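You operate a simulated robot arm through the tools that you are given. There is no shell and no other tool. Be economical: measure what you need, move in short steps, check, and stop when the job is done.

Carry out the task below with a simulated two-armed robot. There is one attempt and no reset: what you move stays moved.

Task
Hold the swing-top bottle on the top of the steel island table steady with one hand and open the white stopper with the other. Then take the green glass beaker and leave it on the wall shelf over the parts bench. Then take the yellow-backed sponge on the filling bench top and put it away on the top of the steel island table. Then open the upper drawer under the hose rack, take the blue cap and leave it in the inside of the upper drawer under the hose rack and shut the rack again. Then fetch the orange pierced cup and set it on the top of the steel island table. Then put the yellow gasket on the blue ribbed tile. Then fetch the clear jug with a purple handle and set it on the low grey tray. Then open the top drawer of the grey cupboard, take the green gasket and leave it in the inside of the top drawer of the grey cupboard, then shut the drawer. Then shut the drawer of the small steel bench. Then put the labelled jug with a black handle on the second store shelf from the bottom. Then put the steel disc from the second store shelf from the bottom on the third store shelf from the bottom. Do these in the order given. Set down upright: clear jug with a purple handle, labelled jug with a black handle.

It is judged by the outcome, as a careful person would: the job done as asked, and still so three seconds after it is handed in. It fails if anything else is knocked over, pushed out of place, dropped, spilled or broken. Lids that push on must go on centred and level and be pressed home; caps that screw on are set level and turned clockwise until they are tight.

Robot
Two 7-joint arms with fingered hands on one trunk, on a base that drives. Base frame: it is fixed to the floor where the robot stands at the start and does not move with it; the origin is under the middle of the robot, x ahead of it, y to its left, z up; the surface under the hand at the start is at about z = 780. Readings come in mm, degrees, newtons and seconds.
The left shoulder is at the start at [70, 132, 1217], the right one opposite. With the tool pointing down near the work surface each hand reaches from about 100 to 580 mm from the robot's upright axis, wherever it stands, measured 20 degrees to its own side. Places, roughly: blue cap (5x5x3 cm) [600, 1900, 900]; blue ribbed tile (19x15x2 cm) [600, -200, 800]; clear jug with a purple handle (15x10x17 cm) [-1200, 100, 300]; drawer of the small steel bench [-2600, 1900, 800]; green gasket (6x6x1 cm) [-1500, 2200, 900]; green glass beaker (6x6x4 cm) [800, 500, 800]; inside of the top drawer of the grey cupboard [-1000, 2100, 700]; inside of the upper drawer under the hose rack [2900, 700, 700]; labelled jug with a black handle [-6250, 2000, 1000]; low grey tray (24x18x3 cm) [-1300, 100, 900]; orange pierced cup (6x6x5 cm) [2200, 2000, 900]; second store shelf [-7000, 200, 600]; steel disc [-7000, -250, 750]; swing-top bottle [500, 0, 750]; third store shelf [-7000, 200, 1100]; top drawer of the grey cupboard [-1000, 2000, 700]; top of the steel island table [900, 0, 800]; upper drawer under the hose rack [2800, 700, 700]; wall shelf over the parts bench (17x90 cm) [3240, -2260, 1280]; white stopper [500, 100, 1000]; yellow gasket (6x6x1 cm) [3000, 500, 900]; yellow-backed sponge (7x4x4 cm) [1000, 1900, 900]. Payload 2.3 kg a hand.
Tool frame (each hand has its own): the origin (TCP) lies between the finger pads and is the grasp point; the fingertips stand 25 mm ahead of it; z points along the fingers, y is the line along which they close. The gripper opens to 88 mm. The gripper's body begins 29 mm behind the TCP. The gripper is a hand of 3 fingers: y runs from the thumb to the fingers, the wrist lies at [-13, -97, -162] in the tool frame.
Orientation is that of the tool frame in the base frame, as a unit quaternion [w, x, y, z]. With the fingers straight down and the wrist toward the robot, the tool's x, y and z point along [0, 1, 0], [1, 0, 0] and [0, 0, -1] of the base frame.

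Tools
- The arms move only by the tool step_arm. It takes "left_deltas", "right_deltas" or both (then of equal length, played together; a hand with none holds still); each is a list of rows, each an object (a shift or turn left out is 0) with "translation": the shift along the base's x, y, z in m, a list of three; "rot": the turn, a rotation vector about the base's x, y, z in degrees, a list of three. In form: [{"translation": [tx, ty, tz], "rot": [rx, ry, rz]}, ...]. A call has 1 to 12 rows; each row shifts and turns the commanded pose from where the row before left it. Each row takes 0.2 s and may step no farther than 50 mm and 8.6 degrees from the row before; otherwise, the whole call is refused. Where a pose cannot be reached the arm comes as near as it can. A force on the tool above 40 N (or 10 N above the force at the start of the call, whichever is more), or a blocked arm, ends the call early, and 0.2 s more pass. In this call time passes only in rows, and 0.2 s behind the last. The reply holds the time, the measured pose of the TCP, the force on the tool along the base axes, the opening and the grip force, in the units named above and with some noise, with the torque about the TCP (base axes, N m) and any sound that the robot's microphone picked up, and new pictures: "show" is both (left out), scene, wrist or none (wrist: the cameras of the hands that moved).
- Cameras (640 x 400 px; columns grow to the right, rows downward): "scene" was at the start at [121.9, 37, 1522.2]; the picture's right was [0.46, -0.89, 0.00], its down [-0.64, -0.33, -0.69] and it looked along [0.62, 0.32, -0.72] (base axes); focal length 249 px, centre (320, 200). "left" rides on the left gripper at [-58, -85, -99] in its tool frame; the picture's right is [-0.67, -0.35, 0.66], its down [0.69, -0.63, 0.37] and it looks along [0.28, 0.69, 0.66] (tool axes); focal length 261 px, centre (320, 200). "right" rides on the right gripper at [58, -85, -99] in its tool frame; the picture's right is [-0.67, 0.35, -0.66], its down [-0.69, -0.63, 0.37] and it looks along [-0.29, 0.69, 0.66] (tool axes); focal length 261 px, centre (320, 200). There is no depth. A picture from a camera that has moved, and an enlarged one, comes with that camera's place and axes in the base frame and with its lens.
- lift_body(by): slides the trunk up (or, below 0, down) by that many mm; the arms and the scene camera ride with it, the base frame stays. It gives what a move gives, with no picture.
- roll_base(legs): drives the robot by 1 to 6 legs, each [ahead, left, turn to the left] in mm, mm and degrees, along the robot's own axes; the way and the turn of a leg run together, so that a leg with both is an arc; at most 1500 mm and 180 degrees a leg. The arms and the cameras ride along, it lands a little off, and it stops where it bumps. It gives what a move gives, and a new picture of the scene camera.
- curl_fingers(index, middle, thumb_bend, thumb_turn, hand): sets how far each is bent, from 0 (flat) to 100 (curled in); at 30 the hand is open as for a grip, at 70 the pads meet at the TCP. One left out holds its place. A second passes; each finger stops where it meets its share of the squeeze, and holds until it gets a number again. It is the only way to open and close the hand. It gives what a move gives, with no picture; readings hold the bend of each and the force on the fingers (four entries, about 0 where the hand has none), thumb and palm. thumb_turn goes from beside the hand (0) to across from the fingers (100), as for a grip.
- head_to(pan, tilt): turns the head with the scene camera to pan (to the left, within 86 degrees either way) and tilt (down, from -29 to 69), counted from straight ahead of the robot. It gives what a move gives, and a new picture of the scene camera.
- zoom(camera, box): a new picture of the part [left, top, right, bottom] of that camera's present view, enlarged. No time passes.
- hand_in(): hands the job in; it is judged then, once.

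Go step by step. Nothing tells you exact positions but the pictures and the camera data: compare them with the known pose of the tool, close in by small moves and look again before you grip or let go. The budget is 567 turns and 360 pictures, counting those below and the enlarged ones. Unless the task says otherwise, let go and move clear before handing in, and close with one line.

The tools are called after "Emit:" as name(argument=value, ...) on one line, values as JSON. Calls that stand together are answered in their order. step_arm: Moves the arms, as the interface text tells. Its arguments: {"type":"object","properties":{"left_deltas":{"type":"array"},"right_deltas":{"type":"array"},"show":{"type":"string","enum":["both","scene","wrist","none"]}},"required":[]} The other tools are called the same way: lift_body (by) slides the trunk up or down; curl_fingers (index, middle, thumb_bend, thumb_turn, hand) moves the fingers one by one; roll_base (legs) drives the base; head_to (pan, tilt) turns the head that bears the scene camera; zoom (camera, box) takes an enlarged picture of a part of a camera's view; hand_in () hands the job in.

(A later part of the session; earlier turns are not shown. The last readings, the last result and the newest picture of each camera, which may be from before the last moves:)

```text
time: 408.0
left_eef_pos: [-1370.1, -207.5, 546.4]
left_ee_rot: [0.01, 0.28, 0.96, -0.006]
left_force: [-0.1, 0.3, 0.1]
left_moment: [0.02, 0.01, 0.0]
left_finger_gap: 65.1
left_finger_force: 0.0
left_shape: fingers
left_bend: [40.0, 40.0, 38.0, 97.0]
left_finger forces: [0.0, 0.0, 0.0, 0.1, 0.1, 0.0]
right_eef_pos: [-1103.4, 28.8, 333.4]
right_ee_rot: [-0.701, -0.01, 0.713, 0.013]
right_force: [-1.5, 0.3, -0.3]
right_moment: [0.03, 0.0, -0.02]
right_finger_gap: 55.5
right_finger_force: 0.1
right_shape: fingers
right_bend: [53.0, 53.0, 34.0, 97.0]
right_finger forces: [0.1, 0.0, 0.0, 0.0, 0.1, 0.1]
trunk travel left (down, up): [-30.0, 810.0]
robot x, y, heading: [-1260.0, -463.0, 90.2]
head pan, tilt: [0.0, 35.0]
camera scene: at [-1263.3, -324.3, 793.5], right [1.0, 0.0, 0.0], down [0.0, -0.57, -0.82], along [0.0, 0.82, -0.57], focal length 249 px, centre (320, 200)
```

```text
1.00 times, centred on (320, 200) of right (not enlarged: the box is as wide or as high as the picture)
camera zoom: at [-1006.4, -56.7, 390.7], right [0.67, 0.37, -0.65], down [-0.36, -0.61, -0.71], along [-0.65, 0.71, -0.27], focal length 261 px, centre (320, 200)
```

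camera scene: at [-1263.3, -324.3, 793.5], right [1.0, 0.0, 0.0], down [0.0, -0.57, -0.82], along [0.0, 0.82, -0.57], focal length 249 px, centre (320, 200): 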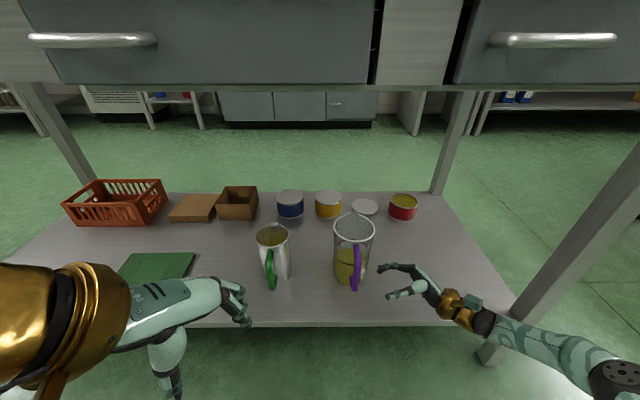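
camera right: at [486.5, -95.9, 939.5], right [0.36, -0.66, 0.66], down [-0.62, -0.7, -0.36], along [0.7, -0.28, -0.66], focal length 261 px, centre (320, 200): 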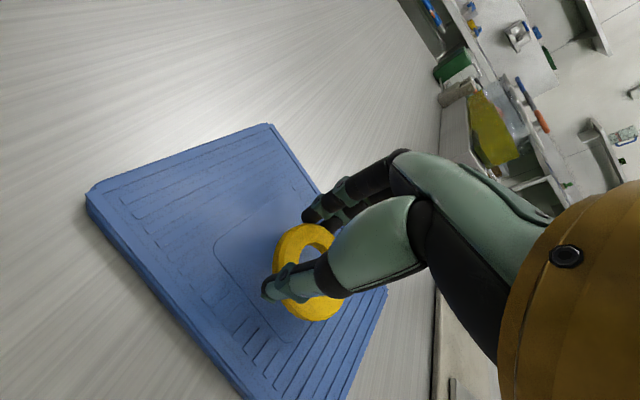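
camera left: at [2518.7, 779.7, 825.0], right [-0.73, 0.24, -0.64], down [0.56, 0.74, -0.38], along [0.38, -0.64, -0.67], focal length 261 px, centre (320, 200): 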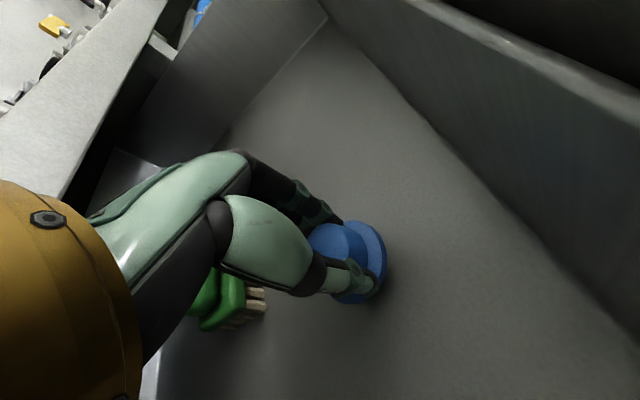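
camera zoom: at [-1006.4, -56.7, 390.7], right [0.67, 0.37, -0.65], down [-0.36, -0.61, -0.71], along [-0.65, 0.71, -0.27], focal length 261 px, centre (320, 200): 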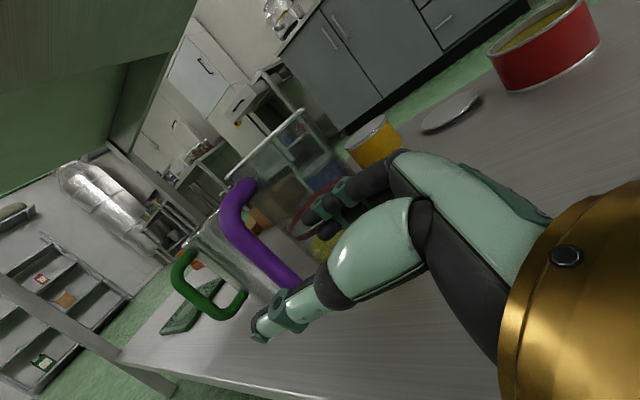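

Emit:
step_arm(right_deltas=[{"translation": [0, 0.008, 0.0]}], show="none")

Emit:
roll_base(legs=[[0, 48, 0]])

Emit:
zoom(camera="right", box=[100, 100, 500, 350])

```text
time: 408.4
left_eef_pos: [-1370.7, -208.5, 545.7]
left_ee_rot: [0.011, 0.279, 0.96, -0.006]
left_force: [0.4, -0.6, -0.2]
left_moment: [-0.01, -0.01, 0.02]
left_finger_gap: 65.3
left_finger_force: 0.1
left_shape: fingers
left_bend: [40.0, 40.0, 38.0, 97.0]
left_finger forces: [0.1, 0.0, 0.0, 0.0, 0.0, 0.1]
right_eef_pos: [-1104.5, 37.7, 334.1]
right_ee_rot: [-0.701, -0.008, 0.713, 0.012]
right_force: [0.5, -0.8, -0.2]
right_moment: [-0.03, -0.01, -0.02]
right_finger_gap: 55.7
right_finger_force: 0.1
right_shape: fingers
right_bend: [53.0, 53.0, 34.0, 97.0]
right_finger forces: [0.1, 0.1, 0.0, 0.1, 0.1, 0.0]
trunk travel left (down, up): [-30.0, 810.0]
robot x, y, heading: [-1263.9, -462.9, 90.4]
head pan, tilt: [0.0, 35.0]
```

```text
time: 409.3
left_eef_pos: [-1418.2, -209.2, 547.6]
left_ee_rot: [0.011, 0.278, 0.96, -0.006]
left_force: [0.1, 0.5, 0.1]
left_moment: [0.03, 0.02, 0.0]
left_finger_gap: 65.2
left_finger_force: 0.1
left_shape: fingers
left_bend: [40.0, 40.0, 38.0, 97.0]
left_finger forces: [0.0, 0.1, 0.0, 0.1, 0.0, 0.0]
right_eef_pos: [-1151.3, 37.8, 333.1]
right_ee_rot: [-0.701, -0.009, 0.713, 0.013]
right_force: [0.3, -0.5, -0.2]
right_moment: [0.0, 0.02, -0.05]
right_finger_gap: 55.5
right_finger_force: 0.1
right_shape: fingers
right_bend: [53.0, 53.0, 34.0, 97.0]
right_finger forces: [0.0, 0.0, 0.0, 0.0, 0.0, 0.1]
trunk travel left (down, up): [-30.0, 810.0]
robot x, y, heading: [-1309.2, -463.7, 90.4]
head pan, tilt: [0.0, 35.0]
camera scene: at [-1310.9, -324.5, 793.5], right [1.0, 0.0, 0.0], down [0.0, -0.57, -0.82], along [0.0, 0.82, -0.57], focal length 249 px, centre (320, 200)
```

scene: 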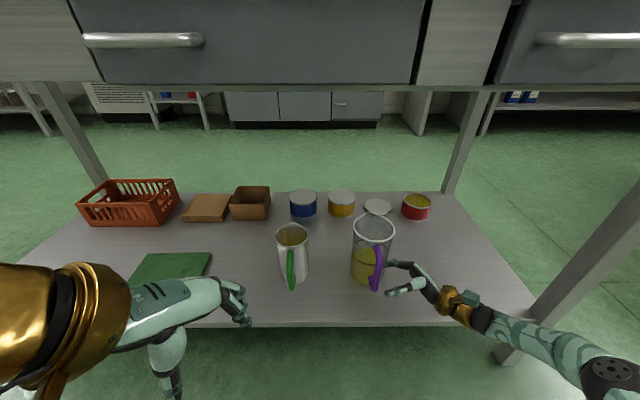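

```text
1.60 times, centred on (300, 225) of right
camera zoom: at [-1053.9, -48.9, 390.6], right [0.67, 0.37, -0.65], down [-0.36, -0.61, -0.71], along [-0.65, 0.71, -0.28], focal length 417 px, centre (352, 160)
```

zoom: 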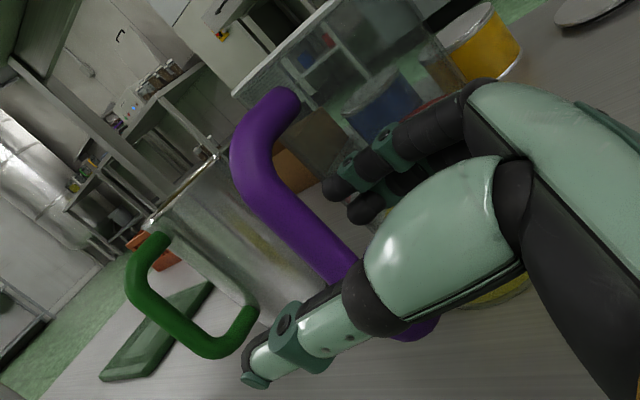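

Emit:
roll_base(legs=[[0, 24, 0]])

Emit:
zoom(camera="right", box=[100, 100, 500, 350])

Emit:
zoom(camera="scene", box=[330, 200, 480, 310])

```text
time: 410.1
left_eef_pos: [-1442.2, -209.9, 546.9]
left_ee_rot: [0.011, 0.28, 0.96, -0.007]
left_force: [0.9, -0.1, -0.8]
left_moment: [0.03, -0.01, 0.01]
left_finger_gap: 65.2
left_finger_force: 0.1
left_shape: fingers
left_bend: [40.0, 40.0, 38.0, 97.0]
left_finger forces: [0.1, 0.0, 0.0, 0.0, 0.1, 0.0]
right_eef_pos: [-1175.2, 36.9, 333.7]
right_ee_rot: [-0.701, -0.009, 0.713, 0.013]
right_force: [-1.0, -0.5, 0.8]
right_moment: [-0.02, -0.02, -0.03]
right_finger_gap: 55.5
right_finger_force: 0.1
right_shape: fingers
right_bend: [53.0, 53.0, 34.0, 97.0]
right_finger forces: [0.0, 0.1, 0.1, 0.1, 0.0, 0.0]
trunk travel left (down, up): [-30.0, 810.0]
robot x, y, heading: [-1337.0, -466.6, 90.3]
head pan, tilt: [0.0, 35.0]
camera scene: at [-1334.8, -324.7, 793.5], right [1.0, 0.0, 0.0], down [0.0, -0.57, -0.82], along [0.0, 0.82, -0.57], focal length 249 px, centre (320, 200)
```

scene: 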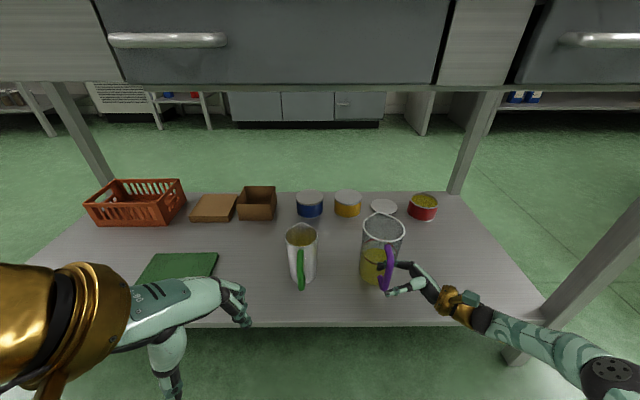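

```text
1.60 times, centred on (300, 225) of right
camera zoom: at [-1077.8, -49.0, 390.6], right [0.67, 0.37, -0.65], down [-0.36, -0.61, -0.71], along [-0.65, 0.71, -0.28], focal length 417 px, centre (352, 160)
```

zoom: 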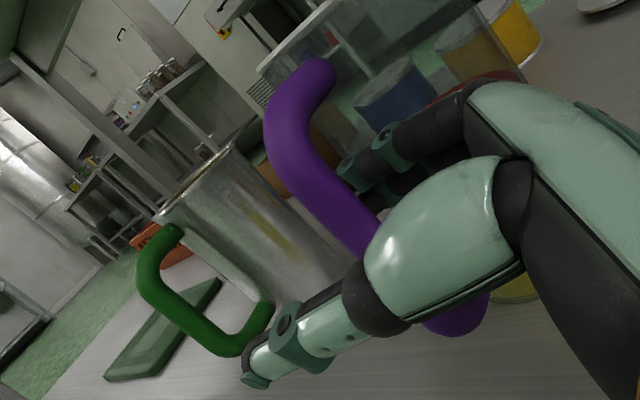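

```text
3.64 times, centred on (405, 255) of scene
camera zoom: at [-1334.8, -324.7, 793.5], right [1.0, 0.0, 0.0], down [0.0, -0.57, -0.82], along [0.0, 0.82, -0.57], focal length 904 px, centre (11, 0)
```

zoom: 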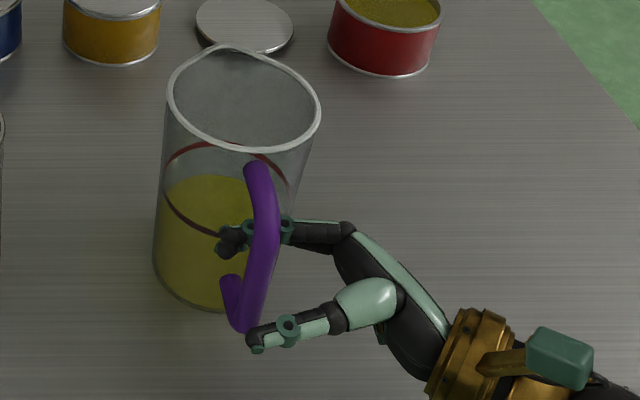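

Fingers are behind the handle bar, thumb in front. A last 14 mm, then close.

Emit:
roll_base(legs=[[0, 14, 0]])

Emit:
curl_fingers(hand="right", index=75, middle=75, thumb_bend=72)

Emit:
zoom(camera="scene", box=[330, 200, 480, 310])

```text
time: 410.9
left_eef_pos: [-1456.9, -210.1, 546.7]
left_ee_rot: [0.011, 0.28, 0.96, -0.006]
left_force: [0.2, 0.7, 0.2]
left_moment: [0.01, -0.01, -0.01]
left_finger_gap: 65.2
left_finger_force: 0.0
left_shape: fingers
left_bend: [40.0, 40.0, 38.0, 97.0]
left_finger forces: [0.1, 0.0, 0.1, 0.0, 0.0, 0.0]
right_eef_pos: [-1189.2, 37.2, 333.1]
right_ee_rot: [-0.701, -0.009, 0.713, 0.013]
right_force: [0.3, -0.4, 1.5]
right_moment: [-0.03, -0.02, -0.01]
right_finger_gap: 55.5
right_finger_force: 0.0
right_shape: fingers
right_bend: [53.0, 53.0, 34.0, 97.0]
right_finger forces: [0.0, 0.1, 0.0, 0.0, 0.2, 0.1]
trunk travel left (down, up): [-30.0, 810.0]
robot x, y, heading: [-1350.9, -460.5, 90.1]
head pan, tilt: [0.0, 35.0]
camera scene: at [-1349.0, -324.7, 793.5], right [1.0, 0.0, 0.0], down [0.0, -0.57, -0.82], along [0.0, 0.82, -0.57], focal length 249 px, centre (320, 200)
```

scene: 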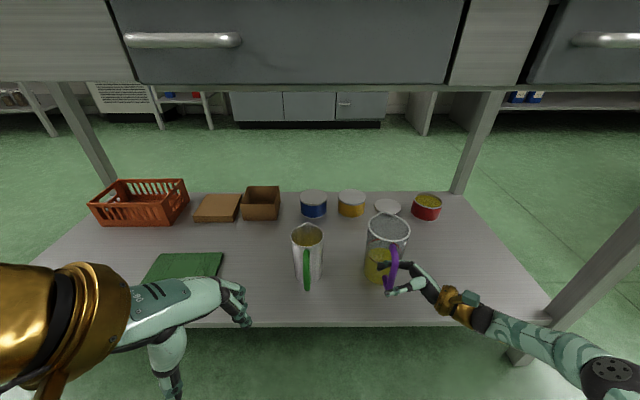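

```text
time: 411.9
left_eef_pos: [-1457.8, -209.7, 545.3]
left_ee_rot: [0.01, 0.28, 0.96, -0.006]
left_force: [0.1, 0.0, -1.3]
left_moment: [-0.02, -0.01, 0.0]
left_finger_gap: 65.4
left_finger_force: 0.0
left_shape: fingers
left_bend: [40.0, 40.0, 38.0, 97.0]
left_finger forces: [0.0, 0.0, 0.0, 0.1, 0.1, 0.0]
right_eef_pos: [-1189.2, 36.7, 332.8]
right_ee_rot: [-0.701, -0.008, 0.713, 0.013]
right_force: [-0.3, -0.2, -0.4]
right_moment: [0.02, -0.03, -0.02]
right_finger_gap: 0.2
right_finger_force: 0.1
right_shape: fingers
right_bend: [75.0, 75.0, 69.0, 97.0]
right_finger forces: [0.1, 0.1, 0.0, 0.1, 0.1, 0.0]
trunk travel left (down, up): [-30.0, 810.0]
robot x, y, heading: [-1348.7, -464.4, 90.2]
head pan, tilt: [0.0, 35.0]
```

```text
3.64 times, centred on (405, 255) of scene
camera zoom: at [-1349.0, -324.7, 793.5], right [1.0, 0.0, 0.0], down [0.0, -0.57, -0.82], along [0.0, 0.82, -0.57], focal length 904 px, centre (11, 0)
```

zoom: 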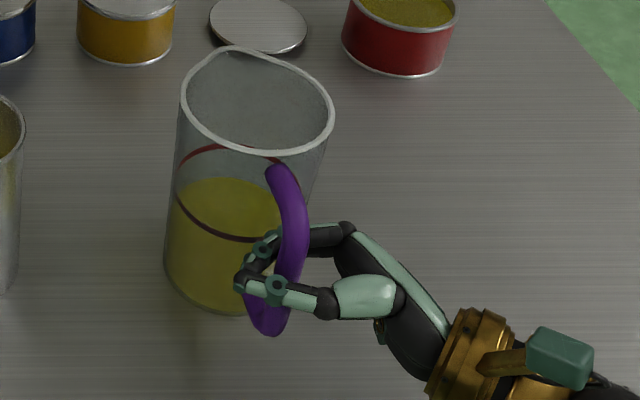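

Closing only loops the bar loosely, and a pinch there would let the full jug tilt. A better hold is from above on the body: wide-open fingers straddling it diagonally, clear of the handle. I'll open and withdraw the way I came.

Emit:
curl_fingers(hand="right", index=53, middle=53, thumb_bend=34)

Emit:
roll_base(legs=[[0, -90, 0], [-220, 0, 0]])

Emit:
lift_body(by=150)

Emit:
step_arm(right_deltas=[{"translation": [0, 0, 0.01], "rot": [0, -8.2, 0]}, {"translation": [0, 0, 0.01], "rot": [0, -8.2, 0]}, {"translation": [0, 0, 0.01], "rot": [0, -8.2, 0]}, {"translation": [0, 0, 0.01], "rot": [0, -8.2, 0]}, {"translation": [0, 0, 0], "rot": [0, -8.2, 0]}, {"rot": [0, -8.2, 0]}, {"rot": [0, -8.2, 0]}, {"rot": [0, -8.2, 0]}, {"rot": [0, -8.2, 0]}, {"rot": [0, -8.2, 0]}, {"rot": [0, -8, 0]}], show="none")

```text
time: 412.9
left_eef_pos: [-1456.5, -209.4, 546.1]
left_ee_rot: [0.011, 0.281, 0.96, -0.006]
left_force: [0.4, 0.2, 0.3]
left_moment: [0.01, -0.02, 0.0]
left_finger_gap: 65.4
left_finger_force: 0.2
left_shape: fingers
left_bend: [40.0, 40.0, 38.0, 97.0]
left_finger forces: [0.1, 0.0, 0.0, 0.0, 0.0, 0.1]
right_eef_pos: [-1189.6, 37.1, 333.8]
right_ee_rot: [-0.7, -0.009, 0.714, 0.013]
right_force: [0.1, -1.7, 0.1]
right_moment: [-0.02, 0.01, -0.01]
right_finger_gap: 55.1
right_finger_force: 0.9
right_shape: fingers
right_bend: [53.0, 54.0, 34.0, 97.0]
right_finger forces: [0.0, 1.2, 0.0, 0.0, 0.1, 0.0]
trunk travel left (down, up): [-30.0, 810.0]
robot x, y, heading: [-1349.6, -464.5, 90.3]
head pan, tilt: [0.0, 35.0]
```

```text
time: 415.2
left_eef_pos: [-1365.1, -429.7, 546.9]
left_ee_rot: [0.01, 0.279, 0.96, -0.007]
left_force: [0.9, 0.1, -0.2]
left_moment: [0.02, -0.01, 0.0]
left_finger_gap: 65.0
left_finger_force: 0.1
left_shape: fingers
left_bend: [40.0, 40.0, 38.0, 97.0]
left_finger forces: [0.0, 0.0, 0.0, 0.2, 0.0, 0.0]
right_eef_pos: [-1100.3, -182.5, 333.6]
right_ee_rot: [-0.701, -0.01, 0.713, 0.013]
right_force: [0.0, 0.8, 0.5]
right_moment: [0.03, 0.03, -0.03]
right_finger_gap: 55.1
right_finger_force: 0.1
right_shape: fingers
right_bend: [53.0, 53.0, 34.0, 97.0]
right_finger forces: [0.1, 0.1, 0.0, 0.0, 0.0, 0.1]
trunk travel left (down, up): [-30.0, 810.0]
robot x, y, heading: [-1259.5, -681.0, 90.1]
head pan, tilt: [0.0, 35.0]
camera scene: at [-1258.4, -544.5, 793.5], right [1.0, 0.0, 0.0], down [0.0, -0.57, -0.82], along [0.0, 0.82, -0.57], focal length 249 px, centre (320, 200)
```

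scene: 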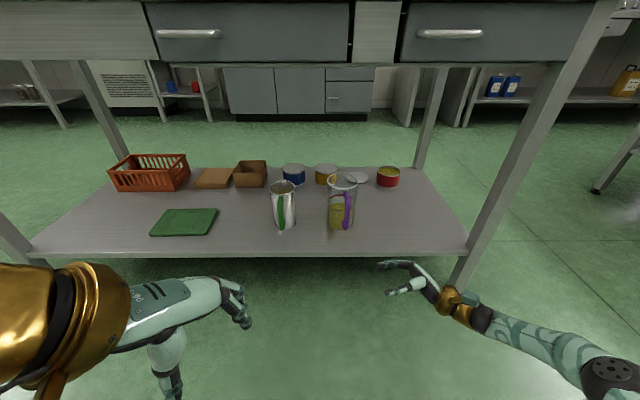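

```text
time: 417.0
left_eef_pos: [-1366.4, -428.5, 696.6]
left_ee_rot: [0.01, 0.28, 0.96, -0.006]
left_force: [-0.8, 0.4, 0.7]
left_moment: [0.01, -0.02, -0.02]
left_finger_gap: 65.2
left_finger_force: 0.1
left_shape: fingers
left_bend: [40.0, 40.0, 38.0, 97.0]
left_finger forces: [0.1, 0.0, 0.0, 0.1, 0.0, 0.1]
right_eef_pos: [-1098.1, -183.2, 483.5]
right_ee_rot: [-0.7, -0.009, 0.714, 0.014]
right_force: [-0.2, 0.3, 0.3]
right_moment: [0.02, -0.03, 0.02]
right_finger_gap: 55.2
right_finger_force: 0.0
right_shape: fingers
right_bend: [53.0, 53.0, 34.0, 97.0]
right_finger forces: [0.1, 0.1, 0.0, 0.0, 0.0, 0.0]
trunk travel left (down, up): [-180.0, 660.0]
robot x, y, heading: [-1257.4, -682.1, 90.2]
head pan, tilt: [0.0, 35.0]
```

```text
time: 419.4
left_eef_pos: [-1366.8, -428.3, 696.6]
left_ee_rot: [0.011, 0.28, 0.96, -0.007]
left_force: [-0.6, 1.0, 0.1]
left_moment: [-0.04, 0.0, 0.01]
left_finger_gap: 65.0
left_finger_force: 0.0
left_shape: fingers
left_bend: [40.0, 40.0, 38.0, 97.0]
left_finger forces: [0.0, 0.0, 0.1, 0.0, 0.0, 0.0]
right_eef_pos: [-1098.6, -182.2, 524.1]
right_ee_rot: [0.011, -0.016, 1.0, 0.003]
right_force: [-0.5, 0.0, -0.2]
right_moment: [0.03, -0.03, -0.02]
right_finger_gap: 55.2
right_finger_force: 0.1
right_shape: fingers
right_bend: [53.0, 53.0, 34.0, 97.0]
right_finger forces: [0.0, 0.0, 0.0, 0.0, 0.0, 0.1]
trunk travel left (down, up): [-180.0, 660.0]
robot x, y, heading: [-1260.9, -681.8, 90.3]
head pan, tilt: [0.0, 35.0]
```

Emit:
curl_fingers(hand="right", index=15, middle=15, thumb_bend=15)

Emit:
step_arm(right_deltas=[{"rot": [0, 0, 7.6]}, {"rot": [0, 0, 7.6]}, {"rot": [0, 0, 7.6]}, {"rot": [0, 0, 7.6]}, {"rot": [0, 0, 7.6]}, {"rot": [0, 0, 7.6]}], show="both")

```text
time: 420.4
left_eef_pos: [-1366.0, -428.2, 697.0]
left_ee_rot: [0.011, 0.28, 0.96, -0.007]
left_force: [0.2, 0.2, -0.5]
left_moment: [0.03, -0.02, 0.0]
left_finger_gap: 65.5
left_finger_force: 0.0
left_shape: fingers
left_bend: [40.0, 40.0, 38.0, 97.0]
left_finger forces: [0.0, 0.0, 0.0, 0.1, 0.1, 0.0]
right_eef_pos: [-1099.1, -182.3, 523.3]
right_ee_rot: [0.009, -0.015, 1.0, 0.003]
right_force: [0.4, 0.4, 0.3]
right_moment: [0.02, 0.01, -0.01]
right_finger_gap: 111.9
right_finger_force: 0.2
right_shape: fingers
right_bend: [15.0, 15.0, 15.0, 97.0]
right_finger forces: [0.0, 0.1, 0.0, 0.0, 0.0, 0.1]
trunk travel left (down, up): [-180.0, 660.0]
robot x, y, heading: [-1258.4, -681.7, 90.2]
head pan, tilt: [0.0, 35.0]
```

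```text
time: 421.8
left_eef_pos: [-1366.0, -428.1, 697.2]
left_ee_rot: [0.01, 0.28, 0.96, -0.007]
left_force: [0.3, 0.5, -0.4]
left_moment: [0.0, -0.05, 0.04]
left_finger_gap: 65.4
left_finger_force: 0.0
left_shape: fingers
left_bend: [40.0, 40.0, 38.0, 97.0]
left_finger forces: [0.0, 0.0, 0.1, 0.0, 0.0, 0.1]
right_eef_pos: [-1097.7, -183.5, 524.5]
right_ee_rot: [0.007, -0.403, 0.915, 0.006]
right_force: [0.4, 0.3, 0.2]
right_moment: [-0.01, 0.01, 0.0]
right_finger_gap: 112.1
right_finger_force: 0.0
right_shape: fingers
right_bend: [15.0, 15.0, 15.0, 97.0]
right_finger forces: [0.0, 0.0, 0.0, 0.0, 0.1, 0.1]
trunk travel left (down, up): [-180.0, 660.0]
robot x, y, heading: [-1254.9, -685.8, 90.2]
head pan, tilt: [0.0, 35.0]
camera scene: at [-1258.3, -544.4, 943.4], right [1.0, 0.0, 0.0], down [0.0, -0.57, -0.82], along [0.0, 0.82, -0.57], focal length 249 px, centre (320, 200)
camera right: at [-1076.6, -283.3, 621.6], right [0.19, 0.72, 0.67], down [0.93, 0.09, -0.36], along [-0.31, 0.69, -0.65], focal length 261 px, centre (320, 200)
```

scene: 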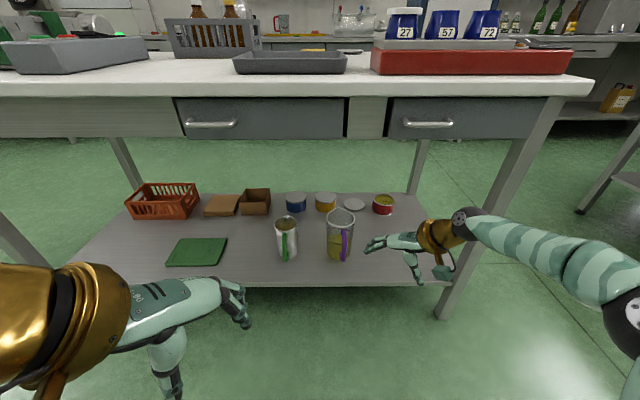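
right: 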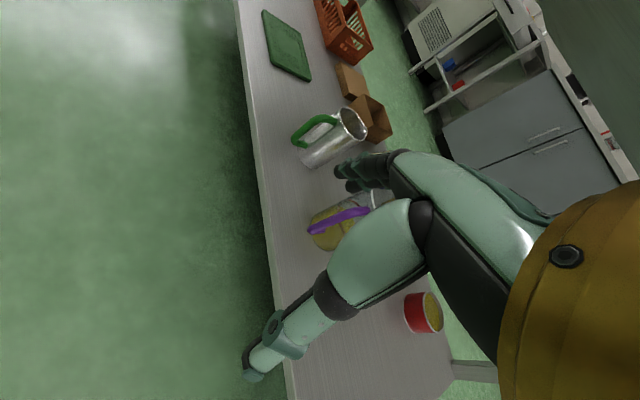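

Emit:
roll_base(legs=[[240, 70, 0]])

Emit:
step_arm(right_deltas=[{"translation": [-0.01, 0.03, 0]}, {"translation": [-0.008, 0.03, 0]}], show="wrist")

Emit:
zoom(camera="scene", box=[320, 180, 480, 310])

```text
time: 423.6
left_eef_pos: [-1437.0, -188.5, 695.8]
left_ee_rot: [0.011, 0.28, 0.96, -0.007]
left_force: [0.1, 0.6, -0.5]
left_moment: [0.0, 0.02, 0.0]
left_finger_gap: 65.1
left_finger_force: 0.0
left_shape: fingers
left_bend: [40.0, 40.0, 38.0, 97.0]
left_finger forces: [0.0, 0.0, 0.0, 0.1, 0.0, 0.1]
right_eef_pos: [-1168.9, 58.6, 524.8]
right_ee_rot: [0.006, -0.402, 0.916, 0.006]
right_force: [-0.4, 0.1, 0.1]
right_moment: [-0.04, 0.01, 0.02]
right_finger_gap: 112.1
right_finger_force: 0.0
right_shape: fingers
right_bend: [15.0, 15.0, 15.0, 97.0]
right_finger forces: [0.1, 0.0, 0.0, 0.0, 0.0, 0.0]
trunk travel left (down, up): [-180.0, 660.0]
robot x, y, heading: [-1332.3, -439.5, 89.9]
head pan, tilt: [0.0, 35.0]
camera scene: at [-1329.3, -304.0, 943.4], right [1.0, 0.0, 0.0], down [0.0, -0.57, -0.82], along [0.0, 0.82, -0.57], focal length 249 px, centre (320, 200)
```

scene: 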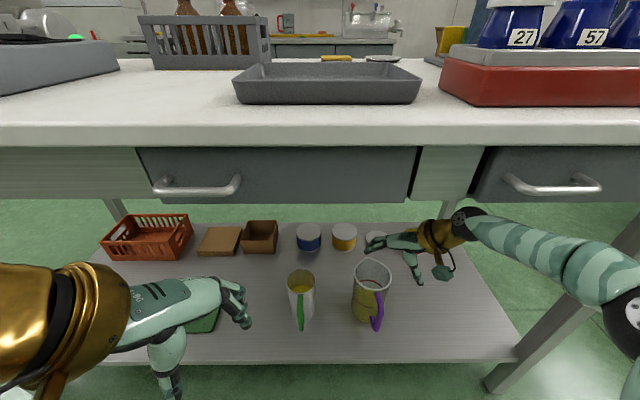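

```text
time: 424.2
left_eef_pos: [-1436.2, -187.6, 696.5]
left_ee_rot: [0.011, 0.28, 0.96, -0.006]
left_force: [-0.2, -0.9, -0.2]
left_moment: [0.0, -0.04, -0.03]
left_finger_gap: 65.1
left_finger_force: 0.0
left_shape: fingers
left_bend: [40.0, 40.0, 38.0, 97.0]
left_finger forces: [0.0, 0.0, 0.0, 0.0, 0.0, 0.1]
right_eef_pos: [-1189.3, 117.7, 522.3]
right_ee_rot: [0.006, -0.403, 0.915, 0.005]
right_force: [-0.4, -0.3, -0.2]
right_moment: [-0.03, 0.0, -0.01]
right_finger_gap: 112.3
right_finger_force: 0.1
right_shape: fingers
right_bend: [15.0, 15.0, 15.0, 97.0]
right_finger forces: [0.0, 0.0, 0.1, 0.1, 0.0, 0.0]
trunk travel left (down, up): [-180.0, 660.0]
robot x, y, heading: [-1331.1, -442.8, 90.1]
head pan, tilt: [0.0, 35.0]
camera right: at [-1166.4, 17.1, 621.2], right [0.19, 0.72, 0.67], down [0.93, 0.08, -0.36], along [-0.31, 0.69, -0.65], focal length 261 px, centre (320, 200)
```

right: 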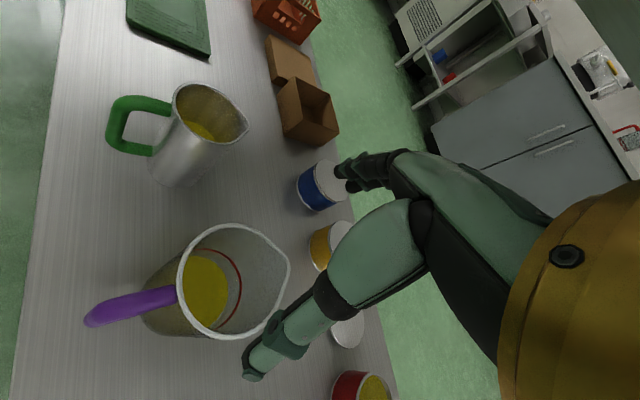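

```text
3.08 times, centred on (400, 245) of scene
camera zoom: at [-1329.4, -303.8, 943.4], right [1.0, 0.0, 0.0], down [0.0, -0.57, -0.82], along [0.0, 0.82, -0.57], focal length 765 px, centre (74, 62)
```

zoom: 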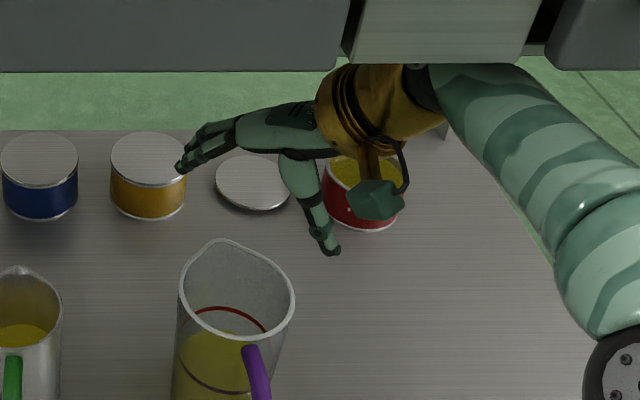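

The hand is centred over the jug (rim centre ≈ [-1187, 118]). I'll lower with the trunk and check the straddle.

Emit:
lift_body(by=-85)

Emit:
zoom(camera="right", box=[80, 130, 440, 400])

Emit:
zoom(camera="scene", box=[320, 150, 480, 290])

```text
time: 425.4
left_eef_pos: [-1436.4, -188.8, 611.3]
left_ee_rot: [0.011, 0.28, 0.96, -0.007]
left_force: [-0.3, 0.6, -0.4]
left_moment: [-0.01, -0.03, -0.01]
left_finger_gap: 65.3
left_finger_force: 0.1
left_shape: fingers
left_bend: [40.0, 40.0, 38.0, 97.0]
left_finger forces: [0.1, 0.0, 0.0, 0.1, 0.0, 0.0]
right_eef_pos: [-1187.0, 117.0, 439.4]
right_ee_rot: [0.007, -0.402, 0.916, 0.006]
right_force: [-0.4, 1.2, 0.0]
right_moment: [-0.02, 0.05, 0.0]
right_finger_gap: 112.4
right_finger_force: 0.1
right_shape: fingers
right_bend: [15.0, 15.0, 15.0, 97.0]
right_finger forces: [0.0, 0.0, 0.0, 0.0, 0.0, 0.0]
trunk travel left (down, up): [-95.0, 745.0]
robot x, y, heading: [-1325.4, -444.8, 90.2]
head pan, tilt: [0.0, 35.0]
```

```text
1.48 times, centred on (260, 265) of right
camera zoom: at [-1166.0, 16.8, 537.0], right [0.19, 0.72, 0.67], down [0.93, 0.08, -0.36], along [-0.31, 0.69, -0.65], focal length 386 px, centre (409, 104)
```

zoom: 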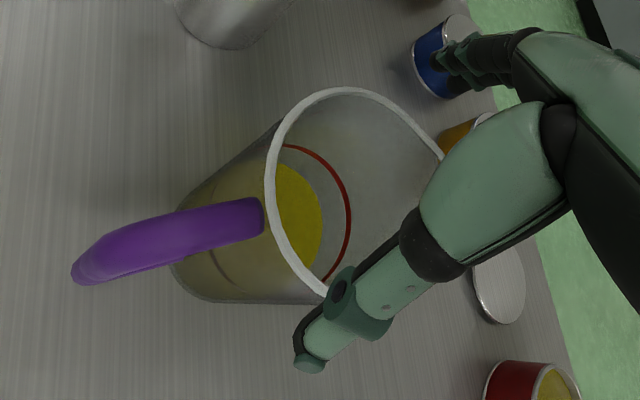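

```text
2.86 times, centred on (400, 220) of scene
camera zoom: at [-1329.3, -304.3, 858.5], right [1.0, 0.0, 0.0], down [0.0, -0.57, -0.82], along [0.0, 0.82, -0.57], focal length 711 px, centre (91, 143)
```

zoom: 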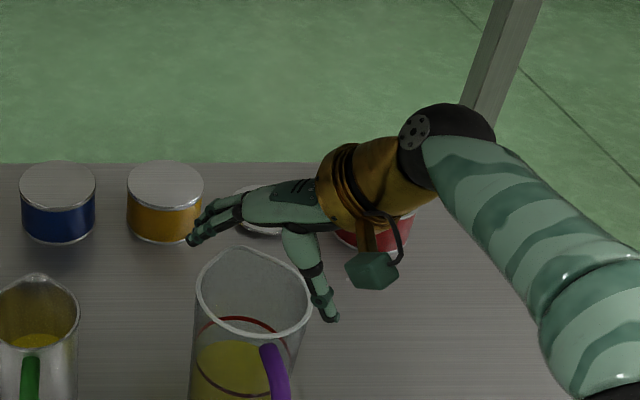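

Emit:
step_arm(right_deltas=[{"translation": [0.002, -0.004, 0]}], show="none")

Emit:
lift_body(by=-30)

Emit:
zoom(camera="right", box=[80, 130, 440, 400])

Emit:
zoom(camera="scene", box=[320, 150, 480, 290])

```text
time: 425.8
left_eef_pos: [-1436.9, -188.4, 611.1]
left_ee_rot: [0.011, 0.279, 0.96, -0.007]
left_force: [-0.1, -0.3, 1.0]
left_moment: [0.0, 0.01, -0.01]
left_finger_gap: 65.0
left_finger_force: 0.1
left_shape: fingers
left_bend: [40.0, 40.0, 38.0, 97.0]
left_finger forces: [0.0, 0.1, 0.1, 0.0, 0.1, 0.0]
right_eef_pos: [-1187.2, 113.8, 439.2]
right_ee_rot: [0.007, -0.402, 0.915, 0.005]
right_force: [0.1, 0.4, -0.1]
right_moment: [0.01, -0.01, 0.01]
right_finger_gap: 112.1
right_finger_force: 0.1
right_shape: fingers
right_bend: [15.0, 15.0, 15.0, 97.0]
right_finger forces: [0.1, 0.0, 0.0, 0.1, 0.0, 0.1]
trunk travel left (down, up): [-95.0, 745.0]
robot x, y, heading: [-1326.2, -445.9, 90.1]
head pan, tilt: [0.0, 35.0]
```

```text
time: 426.6
left_eef_pos: [-1436.3, -189.8, 581.0]
left_ee_rot: [0.01, 0.28, 0.96, -0.007]
left_force: [0.6, 0.0, 0.3]
left_moment: [0.02, 0.01, 0.02]
left_finger_gap: 65.2
left_finger_force: 0.1
left_shape: fingers
left_bend: [40.0, 40.0, 38.0, 97.0]
left_finger forces: [0.0, 0.0, 0.1, 0.1, 0.0, 0.0]
right_eef_pos: [-1186.6, 112.7, 409.2]
right_ee_rot: [0.007, -0.402, 0.916, 0.006]
right_force: [0.3, 0.6, -0.6]
right_moment: [0.02, 0.04, -0.01]
right_finger_gap: 112.1
right_finger_force: 0.1
right_shape: fingers
right_bend: [15.0, 15.0, 15.0, 97.0]
right_finger forces: [0.1, 0.0, 0.0, 0.0, 0.1, 0.1]
trunk travel left (down, up): [-65.0, 775.0]
robot x, y, heading: [-1326.2, -439.2, 90.3]
head pan, tilt: [0.0, 35.0]
```

```text
1.48 times, centred on (260, 265) of right
camera zoom: at [-1163.9, 12.8, 507.0], right [0.19, 0.72, 0.67], down [0.93, 0.08, -0.36], along [-0.31, 0.69, -0.65], focal length 386 px, centre (409, 104)
```

zoom: 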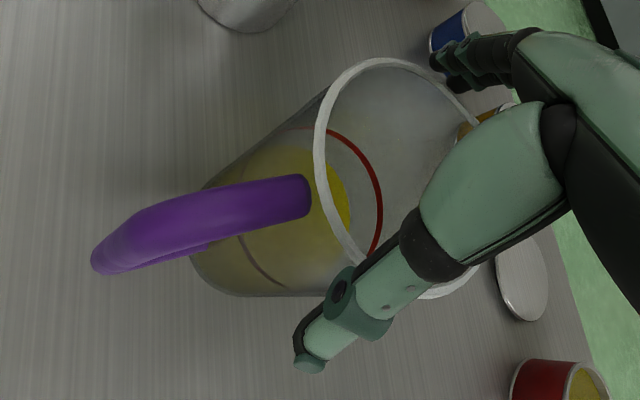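

```text
2.86 times, centred on (400, 220) of scene
camera zoom: at [-1329.2, -304.3, 828.4], right [1.0, 0.0, 0.0], down [0.0, -0.57, -0.82], along [0.0, 0.82, -0.57], focal length 711 px, centre (91, 143)
```

zoom: 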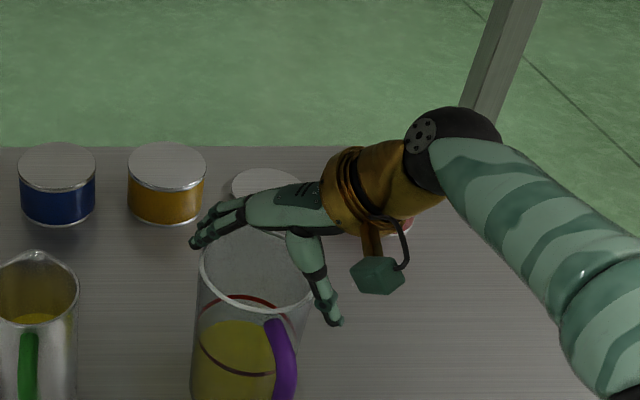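

Emit:
lift_body(by=-14)

Emit:
lift_body(by=-10)

Emit:
zoom(camera="scene", box=[320, 150, 480, 290])

```text
time: 427.2
left_eef_pos: [-1436.9, -188.5, 568.6]
left_ee_rot: [0.011, 0.28, 0.96, -0.007]
left_force: [0.2, -0.5, 1.7]
left_moment: [0.01, -0.04, 0.01]
left_finger_gap: 65.1
left_finger_force: 0.1
left_shape: fingers
left_bend: [40.0, 40.0, 38.0, 97.0]
left_finger forces: [0.1, 0.0, 0.0, 0.0, 0.1, 0.0]
right_eef_pos: [-1186.5, 114.1, 395.7]
right_ee_rot: [0.007, -0.402, 0.916, 0.006]
right_force: [-1.2, -0.4, 1.5]
right_moment: [0.04, 0.06, 0.01]
right_finger_gap: 114.1
right_finger_force: 1.2
right_shape: fingers
right_bend: [14.0, 15.0, 15.0, 97.0]
right_finger forces: [1.4, 0.0, 0.0, 0.0, 0.0, 0.1]
trunk travel left (down, up): [-51.0, 789.0]
robot x, y, heading: [-1331.6, -440.9, 90.3]
head pan, tilt: [0.0, 35.0]
```

```text
time: 427.8
left_eef_pos: [-1437.1, -188.0, 557.3]
left_ee_rot: [0.011, 0.28, 0.96, -0.006]
left_force: [0.3, 0.7, -0.2]
left_moment: [0.03, -0.02, 0.01]
left_finger_gap: 65.1
left_finger_force: 0.0
left_shape: fingers
left_bend: [40.0, 40.0, 38.0, 97.0]
left_finger forces: [0.0, 0.1, 0.1, 0.0, 0.0, 0.0]
right_eef_pos: [-1185.8, 113.6, 385.7]
right_ee_rot: [0.009, -0.401, 0.916, 0.007]
right_force: [-2.0, 1.5, 2.7]
right_moment: [0.13, 0.15, 0.03]
right_finger_gap: 115.7
right_finger_force: 2.0
right_shape: fingers
right_bend: [13.0, 15.0, 15.0, 97.0]
right_finger forces: [3.7, 0.0, 0.0, 0.0, 0.0, 0.1]
trunk travel left (down, up): [-41.0, 799.0]
robot x, y, heading: [-1330.9, -440.8, 90.0]
head pan, tilt: [0.0, 35.0]
```

```text
2.86 times, centred on (400, 220) of scene
camera zoom: at [-1329.6, -304.9, 804.5], right [1.0, 0.0, 0.0], down [0.0, -0.57, -0.82], along [0.0, 0.82, -0.57], focal length 711 px, centre (91, 143)
```

zoom: 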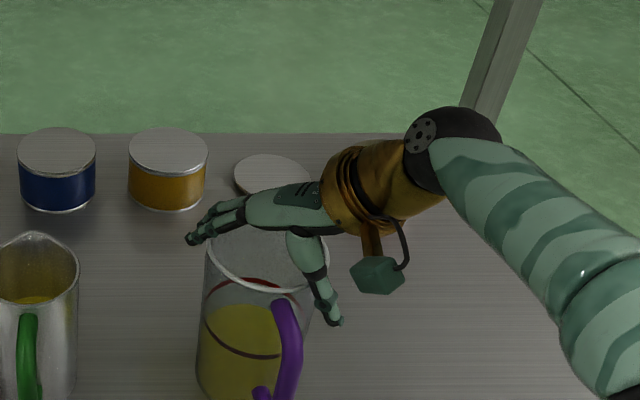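

Emit:
curl_fingers(hand="right", index=36, middle=36, thumb_bend=36)

Emit:
zoom(camera="scene", box=[320, 150, 480, 290])

```text
time: 428.8
left_eef_pos: [-1436.8, -189.7, 558.2]
left_ee_rot: [0.011, 0.28, 0.96, -0.006]
left_force: [0.5, 0.9, 0.1]
left_moment: [0.01, -0.01, -0.02]
left_finger_gap: 65.2
left_finger_force: 0.0
left_shape: fingers
left_bend: [40.0, 40.0, 38.0, 97.0]
left_finger forces: [0.0, 0.0, 0.0, 0.0, 0.0, 0.0]
right_eef_pos: [-1186.8, 112.9, 386.8]
right_ee_rot: [0.007, -0.402, 0.916, 0.008]
right_force: [-4.6, 0.7, 10.1]
right_moment: [0.39, 0.42, 0.03]
right_finger_gap: 100.8
right_finger_force: 15.5
right_shape: fingers
right_bend: [22.0, 28.0, 27.0, 97.0]
right_finger forces: [13.0, 6.3, 0.0, 0.0, 12.2, 0.1]
trunk travel left (down, up): [-41.0, 799.0]
robot x, y, heading: [-1326.7, -445.0, 90.1]
head pan, tilt: [0.0, 35.0]
```

```text
2.86 times, centred on (400, 220) of scene
camera zoom: at [-1329.9, -306.0, 804.8], right [1.0, 0.0, 0.0], down [0.0, -0.57, -0.82], along [0.0, 0.82, -0.57], focal length 711 px, centre (91, 143)
```

zoom: 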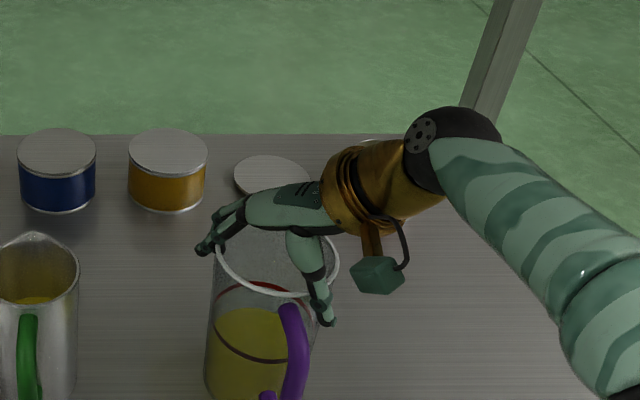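

Emit:
curl_fingers(hand="right", index=44, middle=52, thumb_bend=50)

Emit:
lift_body(by=12)

Emit:
zoom(camera="scene", box=[320, 150, 480, 290])

Emit:
zoom(camera="right", box=[80, 80, 480, 400])

```text
time: 429.8
left_eef_pos: [-1437.8, -189.2, 557.3]
left_ee_rot: [0.011, 0.279, 0.96, -0.004]
left_force: [-0.2, 0.9, 0.2]
left_moment: [0.01, 0.0, 0.01]
left_finger_gap: 65.1
left_finger_force: 0.0
left_shape: fingers
left_bend: [40.0, 40.0, 38.0, 97.0]
left_finger forces: [0.0, 0.0, 0.1, 0.0, 0.0, 0.0]
right_eef_pos: [-1185.8, 112.5, 386.9]
right_ee_rot: [0.009, -0.402, 0.916, 0.007]
right_force: [-2.3, -0.7, 12.3]
right_moment: [0.28, 0.34, 0.1]
right_finger_gap: 95.7
right_finger_force: 23.9
right_shape: fingers
right_bend: [22.0, 26.0, 36.0, 96.0]
right_finger forces: [14.6, 11.9, 0.1, 0.0, 22.8, 0.0]
trunk travel left (down, up): [-41.0, 799.0]
robot x, y, heading: [-1334.6, -443.6, 90.2]
head pan, tilt: [0.0, 35.0]
```

```text
time: 430.4
left_eef_pos: [-1436.2, -188.2, 569.5]
left_ee_rot: [0.011, 0.28, 0.96, -0.008]
left_force: [-0.2, -0.2, -0.6]
left_moment: [-0.01, 0.02, 0.01]
left_finger_gap: 65.3
left_finger_force: 0.0
left_shape: fingers
left_bend: [40.0, 40.0, 38.0, 97.0]
left_finger forces: [0.0, 0.0, 0.1, 0.1, 0.0, 0.0]
right_eef_pos: [-1184.4, 114.2, 395.2]
right_ee_rot: [0.007, -0.401, 0.916, 0.004]
right_force: [0.6, -0.4, -4.4]
right_moment: [0.02, 0.01, 0.03]
right_finger_gap: 94.4
right_finger_force: 22.3
right_shape: fingers
right_bend: [23.0, 26.0, 36.0, 96.0]
right_finger forces: [10.5, 12.2, 0.0, 0.1, 21.9, 0.1]
trunk travel left (down, up): [-53.0, 787.0]
robot x, y, heading: [-1327.3, -446.5, 90.0]
head pan, tilt: [0.0, 35.0]
```

```text
2.86 times, centred on (400, 220) of scene
camera zoom: at [-1328.9, -303.4, 816.2], right [1.0, 0.0, 0.0], down [0.0, -0.57, -0.82], along [0.0, 0.82, -0.57], focal length 711 px, centre (91, 143)
```

zoom: 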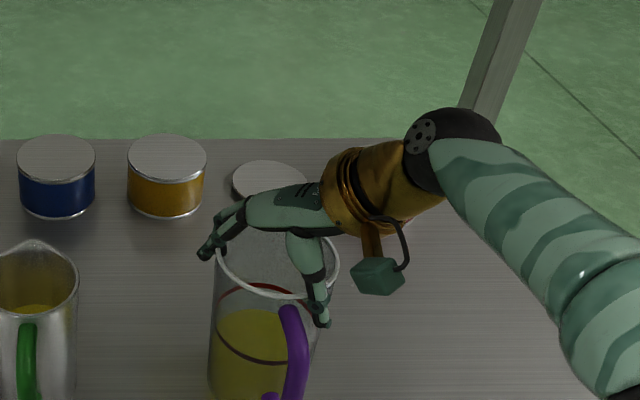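

```text
1.25 times, centred on (280, 240) of right
camera zoom: at [-1163.3, 13.1, 493.8], right [0.19, 0.72, 0.67], down [0.93, 0.08, -0.36], along [-0.31, 0.69, -0.65], focal length 326 px, centre (370, 150)
```

zoom: 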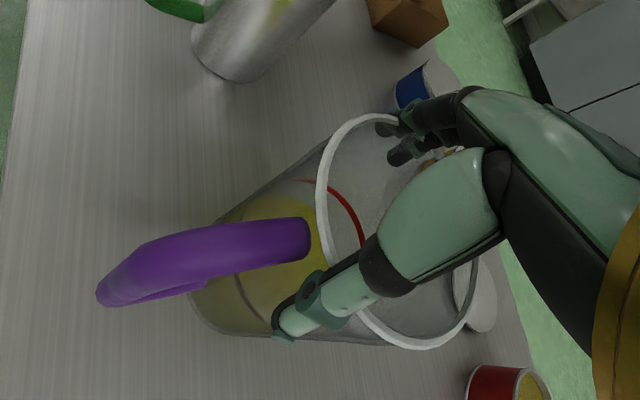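

The jug is off the shelf (about 4–5 N carried) and level. Raise a bit more and check.

Emit:
lift_body(by=30)

Emit:
roll_base(legs=[[-320, 0, 0]])

Emit:
zoom(camera="scene", box=[320, 150, 520, 330])

```text
time: 431.1
left_eef_pos: [-1435.7, -188.0, 599.6]
left_ee_rot: [0.011, 0.28, 0.96, -0.007]
left_force: [-0.1, -0.7, 0.1]
left_moment: [0.01, -0.01, 0.02]
left_finger_gap: 65.2
left_finger_force: 0.1
left_shape: fingers
left_bend: [40.0, 40.0, 38.0, 97.0]
left_finger forces: [0.1, 0.0, 0.0, 0.0, 0.1, 0.0]
right_eef_pos: [-1186.8, 114.1, 426.3]
right_ee_rot: [0.006, -0.401, 0.916, 0.004]
right_force: [-0.2, -0.1, -3.9]
right_moment: [-0.01, 0.04, 0.0]
right_finger_gap: 94.6
right_finger_force: 22.9
right_shape: fingers
right_bend: [23.0, 26.0, 36.0, 96.0]
right_finger forces: [10.5, 12.2, 0.0, 0.0, 22.0, 0.1]
trunk travel left (down, up): [-83.0, 757.0]
robot x, y, heading: [-1327.3, -442.0, 90.3]
head pan, tilt: [0.0, 35.0]
```

```text
time: 433.3
left_eef_pos: [-1435.6, -509.0, 599.6]
left_ee_rot: [0.011, 0.28, 0.96, -0.008]
left_force: [0.3, -0.4, 0.3]
left_moment: [-0.05, 0.0, 0.0]
left_finger_gap: 65.2
left_finger_force: 0.0
left_shape: fingers
left_bend: [40.0, 40.0, 38.0, 97.0]
left_finger forces: [0.1, 0.1, 0.1, 0.1, 0.0, 0.0]
right_eef_pos: [-1185.2, -205.7, 426.7]
right_ee_rot: [0.006, -0.401, 0.916, 0.005]
right_force: [0.2, -0.6, -4.5]
right_moment: [0.01, 0.04, -0.01]
right_finger_gap: 94.5
right_finger_force: 22.4
right_shape: fingers
right_bend: [23.0, 26.0, 36.0, 96.0]
right_finger forces: [10.5, 12.2, 0.0, 0.0, 21.8, 0.1]
trunk travel left (down, up): [-83.0, 757.0]
robot x, y, heading: [-1328.7, -761.9, 90.2]
head pan, tilt: [0.0, 35.0]
camera scene: at [-1327.9, -623.8, 846.3], right [1.0, 0.0, 0.0], down [0.0, -0.57, -0.82], along [0.0, 0.82, -0.57], focal length 249 px, centre (320, 200)
```

scene: 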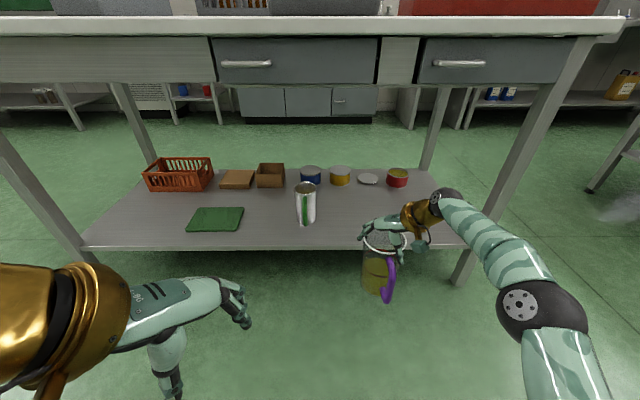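

```text
2.22 times, centred on (420, 240) of scene
camera zoom: at [-1327.9, -623.8, 846.3], right [1.0, 0.0, 0.0], down [0.0, -0.57, -0.82], along [0.0, 0.82, -0.57], focal length 553 px, centre (98, 111)
```

zoom: 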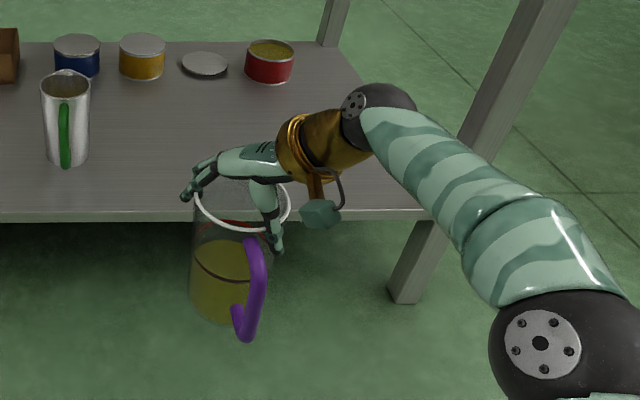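

Level and secure. Raise the trunk to table height.

Emit:
lift_body(by=400)

Emit:
lift_body(by=255)

Emit:
head_to(pan=0, tilt=40)

```text
time: 437.1
left_eef_pos: [-1436.0, -507.1, 998.8]
left_ee_rot: [0.011, 0.281, 0.96, -0.007]
left_force: [0.5, 0.0, -0.5]
left_moment: [0.02, 0.01, 0.03]
left_finger_gap: 65.2
left_finger_force: 0.1
left_shape: fingers
left_bend: [40.0, 40.0, 38.0, 97.0]
left_finger forces: [0.0, 0.1, 0.1, 0.0, 0.0, 0.1]
right_eef_pos: [-1184.1, -204.2, 825.3]
right_ee_rot: [0.006, -0.402, 0.916, 0.006]
right_force: [1.1, 0.3, -3.0]
right_moment: [0.01, 0.03, 0.01]
right_finger_gap: 94.2
right_finger_force: 21.9
right_shape: fingers
right_bend: [23.0, 26.0, 36.0, 96.0]
right_finger forces: [10.3, 12.2, 0.0, 0.0, 21.4, 0.0]
trunk travel left (down, up): [-483.0, 357.0]
robot x, y, heading: [-1333.3, -761.4, 90.1]
head pan, tilt: [0.0, 35.0]
```

```text
time: 439.7
left_eef_pos: [-1435.1, -507.2, 1253.9]
left_ee_rot: [0.011, 0.279, 0.96, -0.008]
left_force: [-0.9, 0.1, 0.3]
left_moment: [-0.01, -0.02, -0.03]
left_finger_gap: 65.4
left_finger_force: 0.0
left_shape: fingers
left_bend: [40.0, 40.0, 38.0, 97.0]
left_finger forces: [0.0, 0.0, 0.0, 0.1, 0.1, 0.0]
right_eef_pos: [-1184.0, -205.2, 1081.3]
right_ee_rot: [0.007, -0.402, 0.916, 0.006]
right_force: [0.8, 0.0, -4.3]
right_moment: [0.0, 0.02, 0.01]
right_finger_gap: 94.2
right_finger_force: 21.6
right_shape: fingers
right_bend: [23.0, 26.0, 36.0, 96.0]
right_finger forces: [10.3, 12.1, 0.0, 0.1, 21.3, 0.0]
trunk travel left (down, up): [-738.0, 102.0]
robot x, y, heading: [-1329.4, -761.6, 90.3]
head pan, tilt: [0.0, 35.0]
```

```text
time: 440.4
left_eef_pos: [-1435.5, -507.5, 1254.6]
left_ee_rot: [0.01, 0.279, 0.96, -0.007]
left_force: [0.9, 0.0, -1.0]
left_moment: [0.0, 0.0, 0.03]
left_finger_gap: 65.3
left_finger_force: 0.1
left_shape: fingers
left_bend: [40.0, 40.0, 38.0, 97.0]
left_finger forces: [0.1, 0.0, 0.0, 0.1, 0.0, 0.1]
right_eef_pos: [-1184.8, -204.7, 1080.9]
right_ee_rot: [0.006, -0.401, 0.916, 0.005]
right_force: [-0.2, 0.4, -4.0]
right_moment: [0.02, 0.04, -0.04]
right_finger_gap: 94.5
right_finger_force: 22.1
right_shape: fingers
right_bend: [23.0, 26.0, 36.0, 96.0]
right_finger forces: [10.4, 12.2, 0.1, 0.0, 21.3, 0.0]
trunk travel left (down, up): [-738.0, 102.0]
robot x, y, heading: [-1326.0, -764.0, 90.1]
head pan, tilt: [0.0, 40.0]
camera scene: at [-1327.7, -625.9, 1493.8], right [1.0, 0.0, 0.0], down [0.0, -0.64, -0.77], along [0.0, 0.77, -0.64], focal length 249 px, centre (320, 200)
```

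scene: 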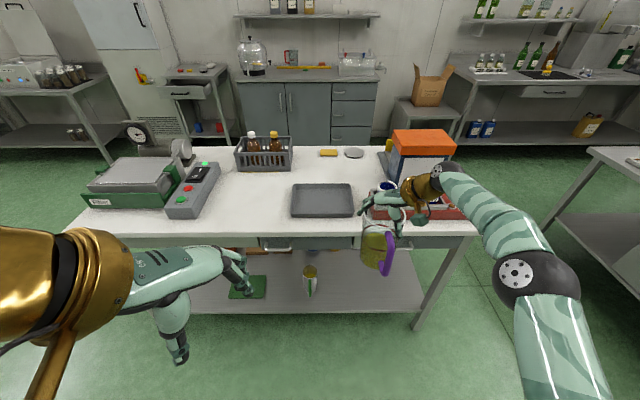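

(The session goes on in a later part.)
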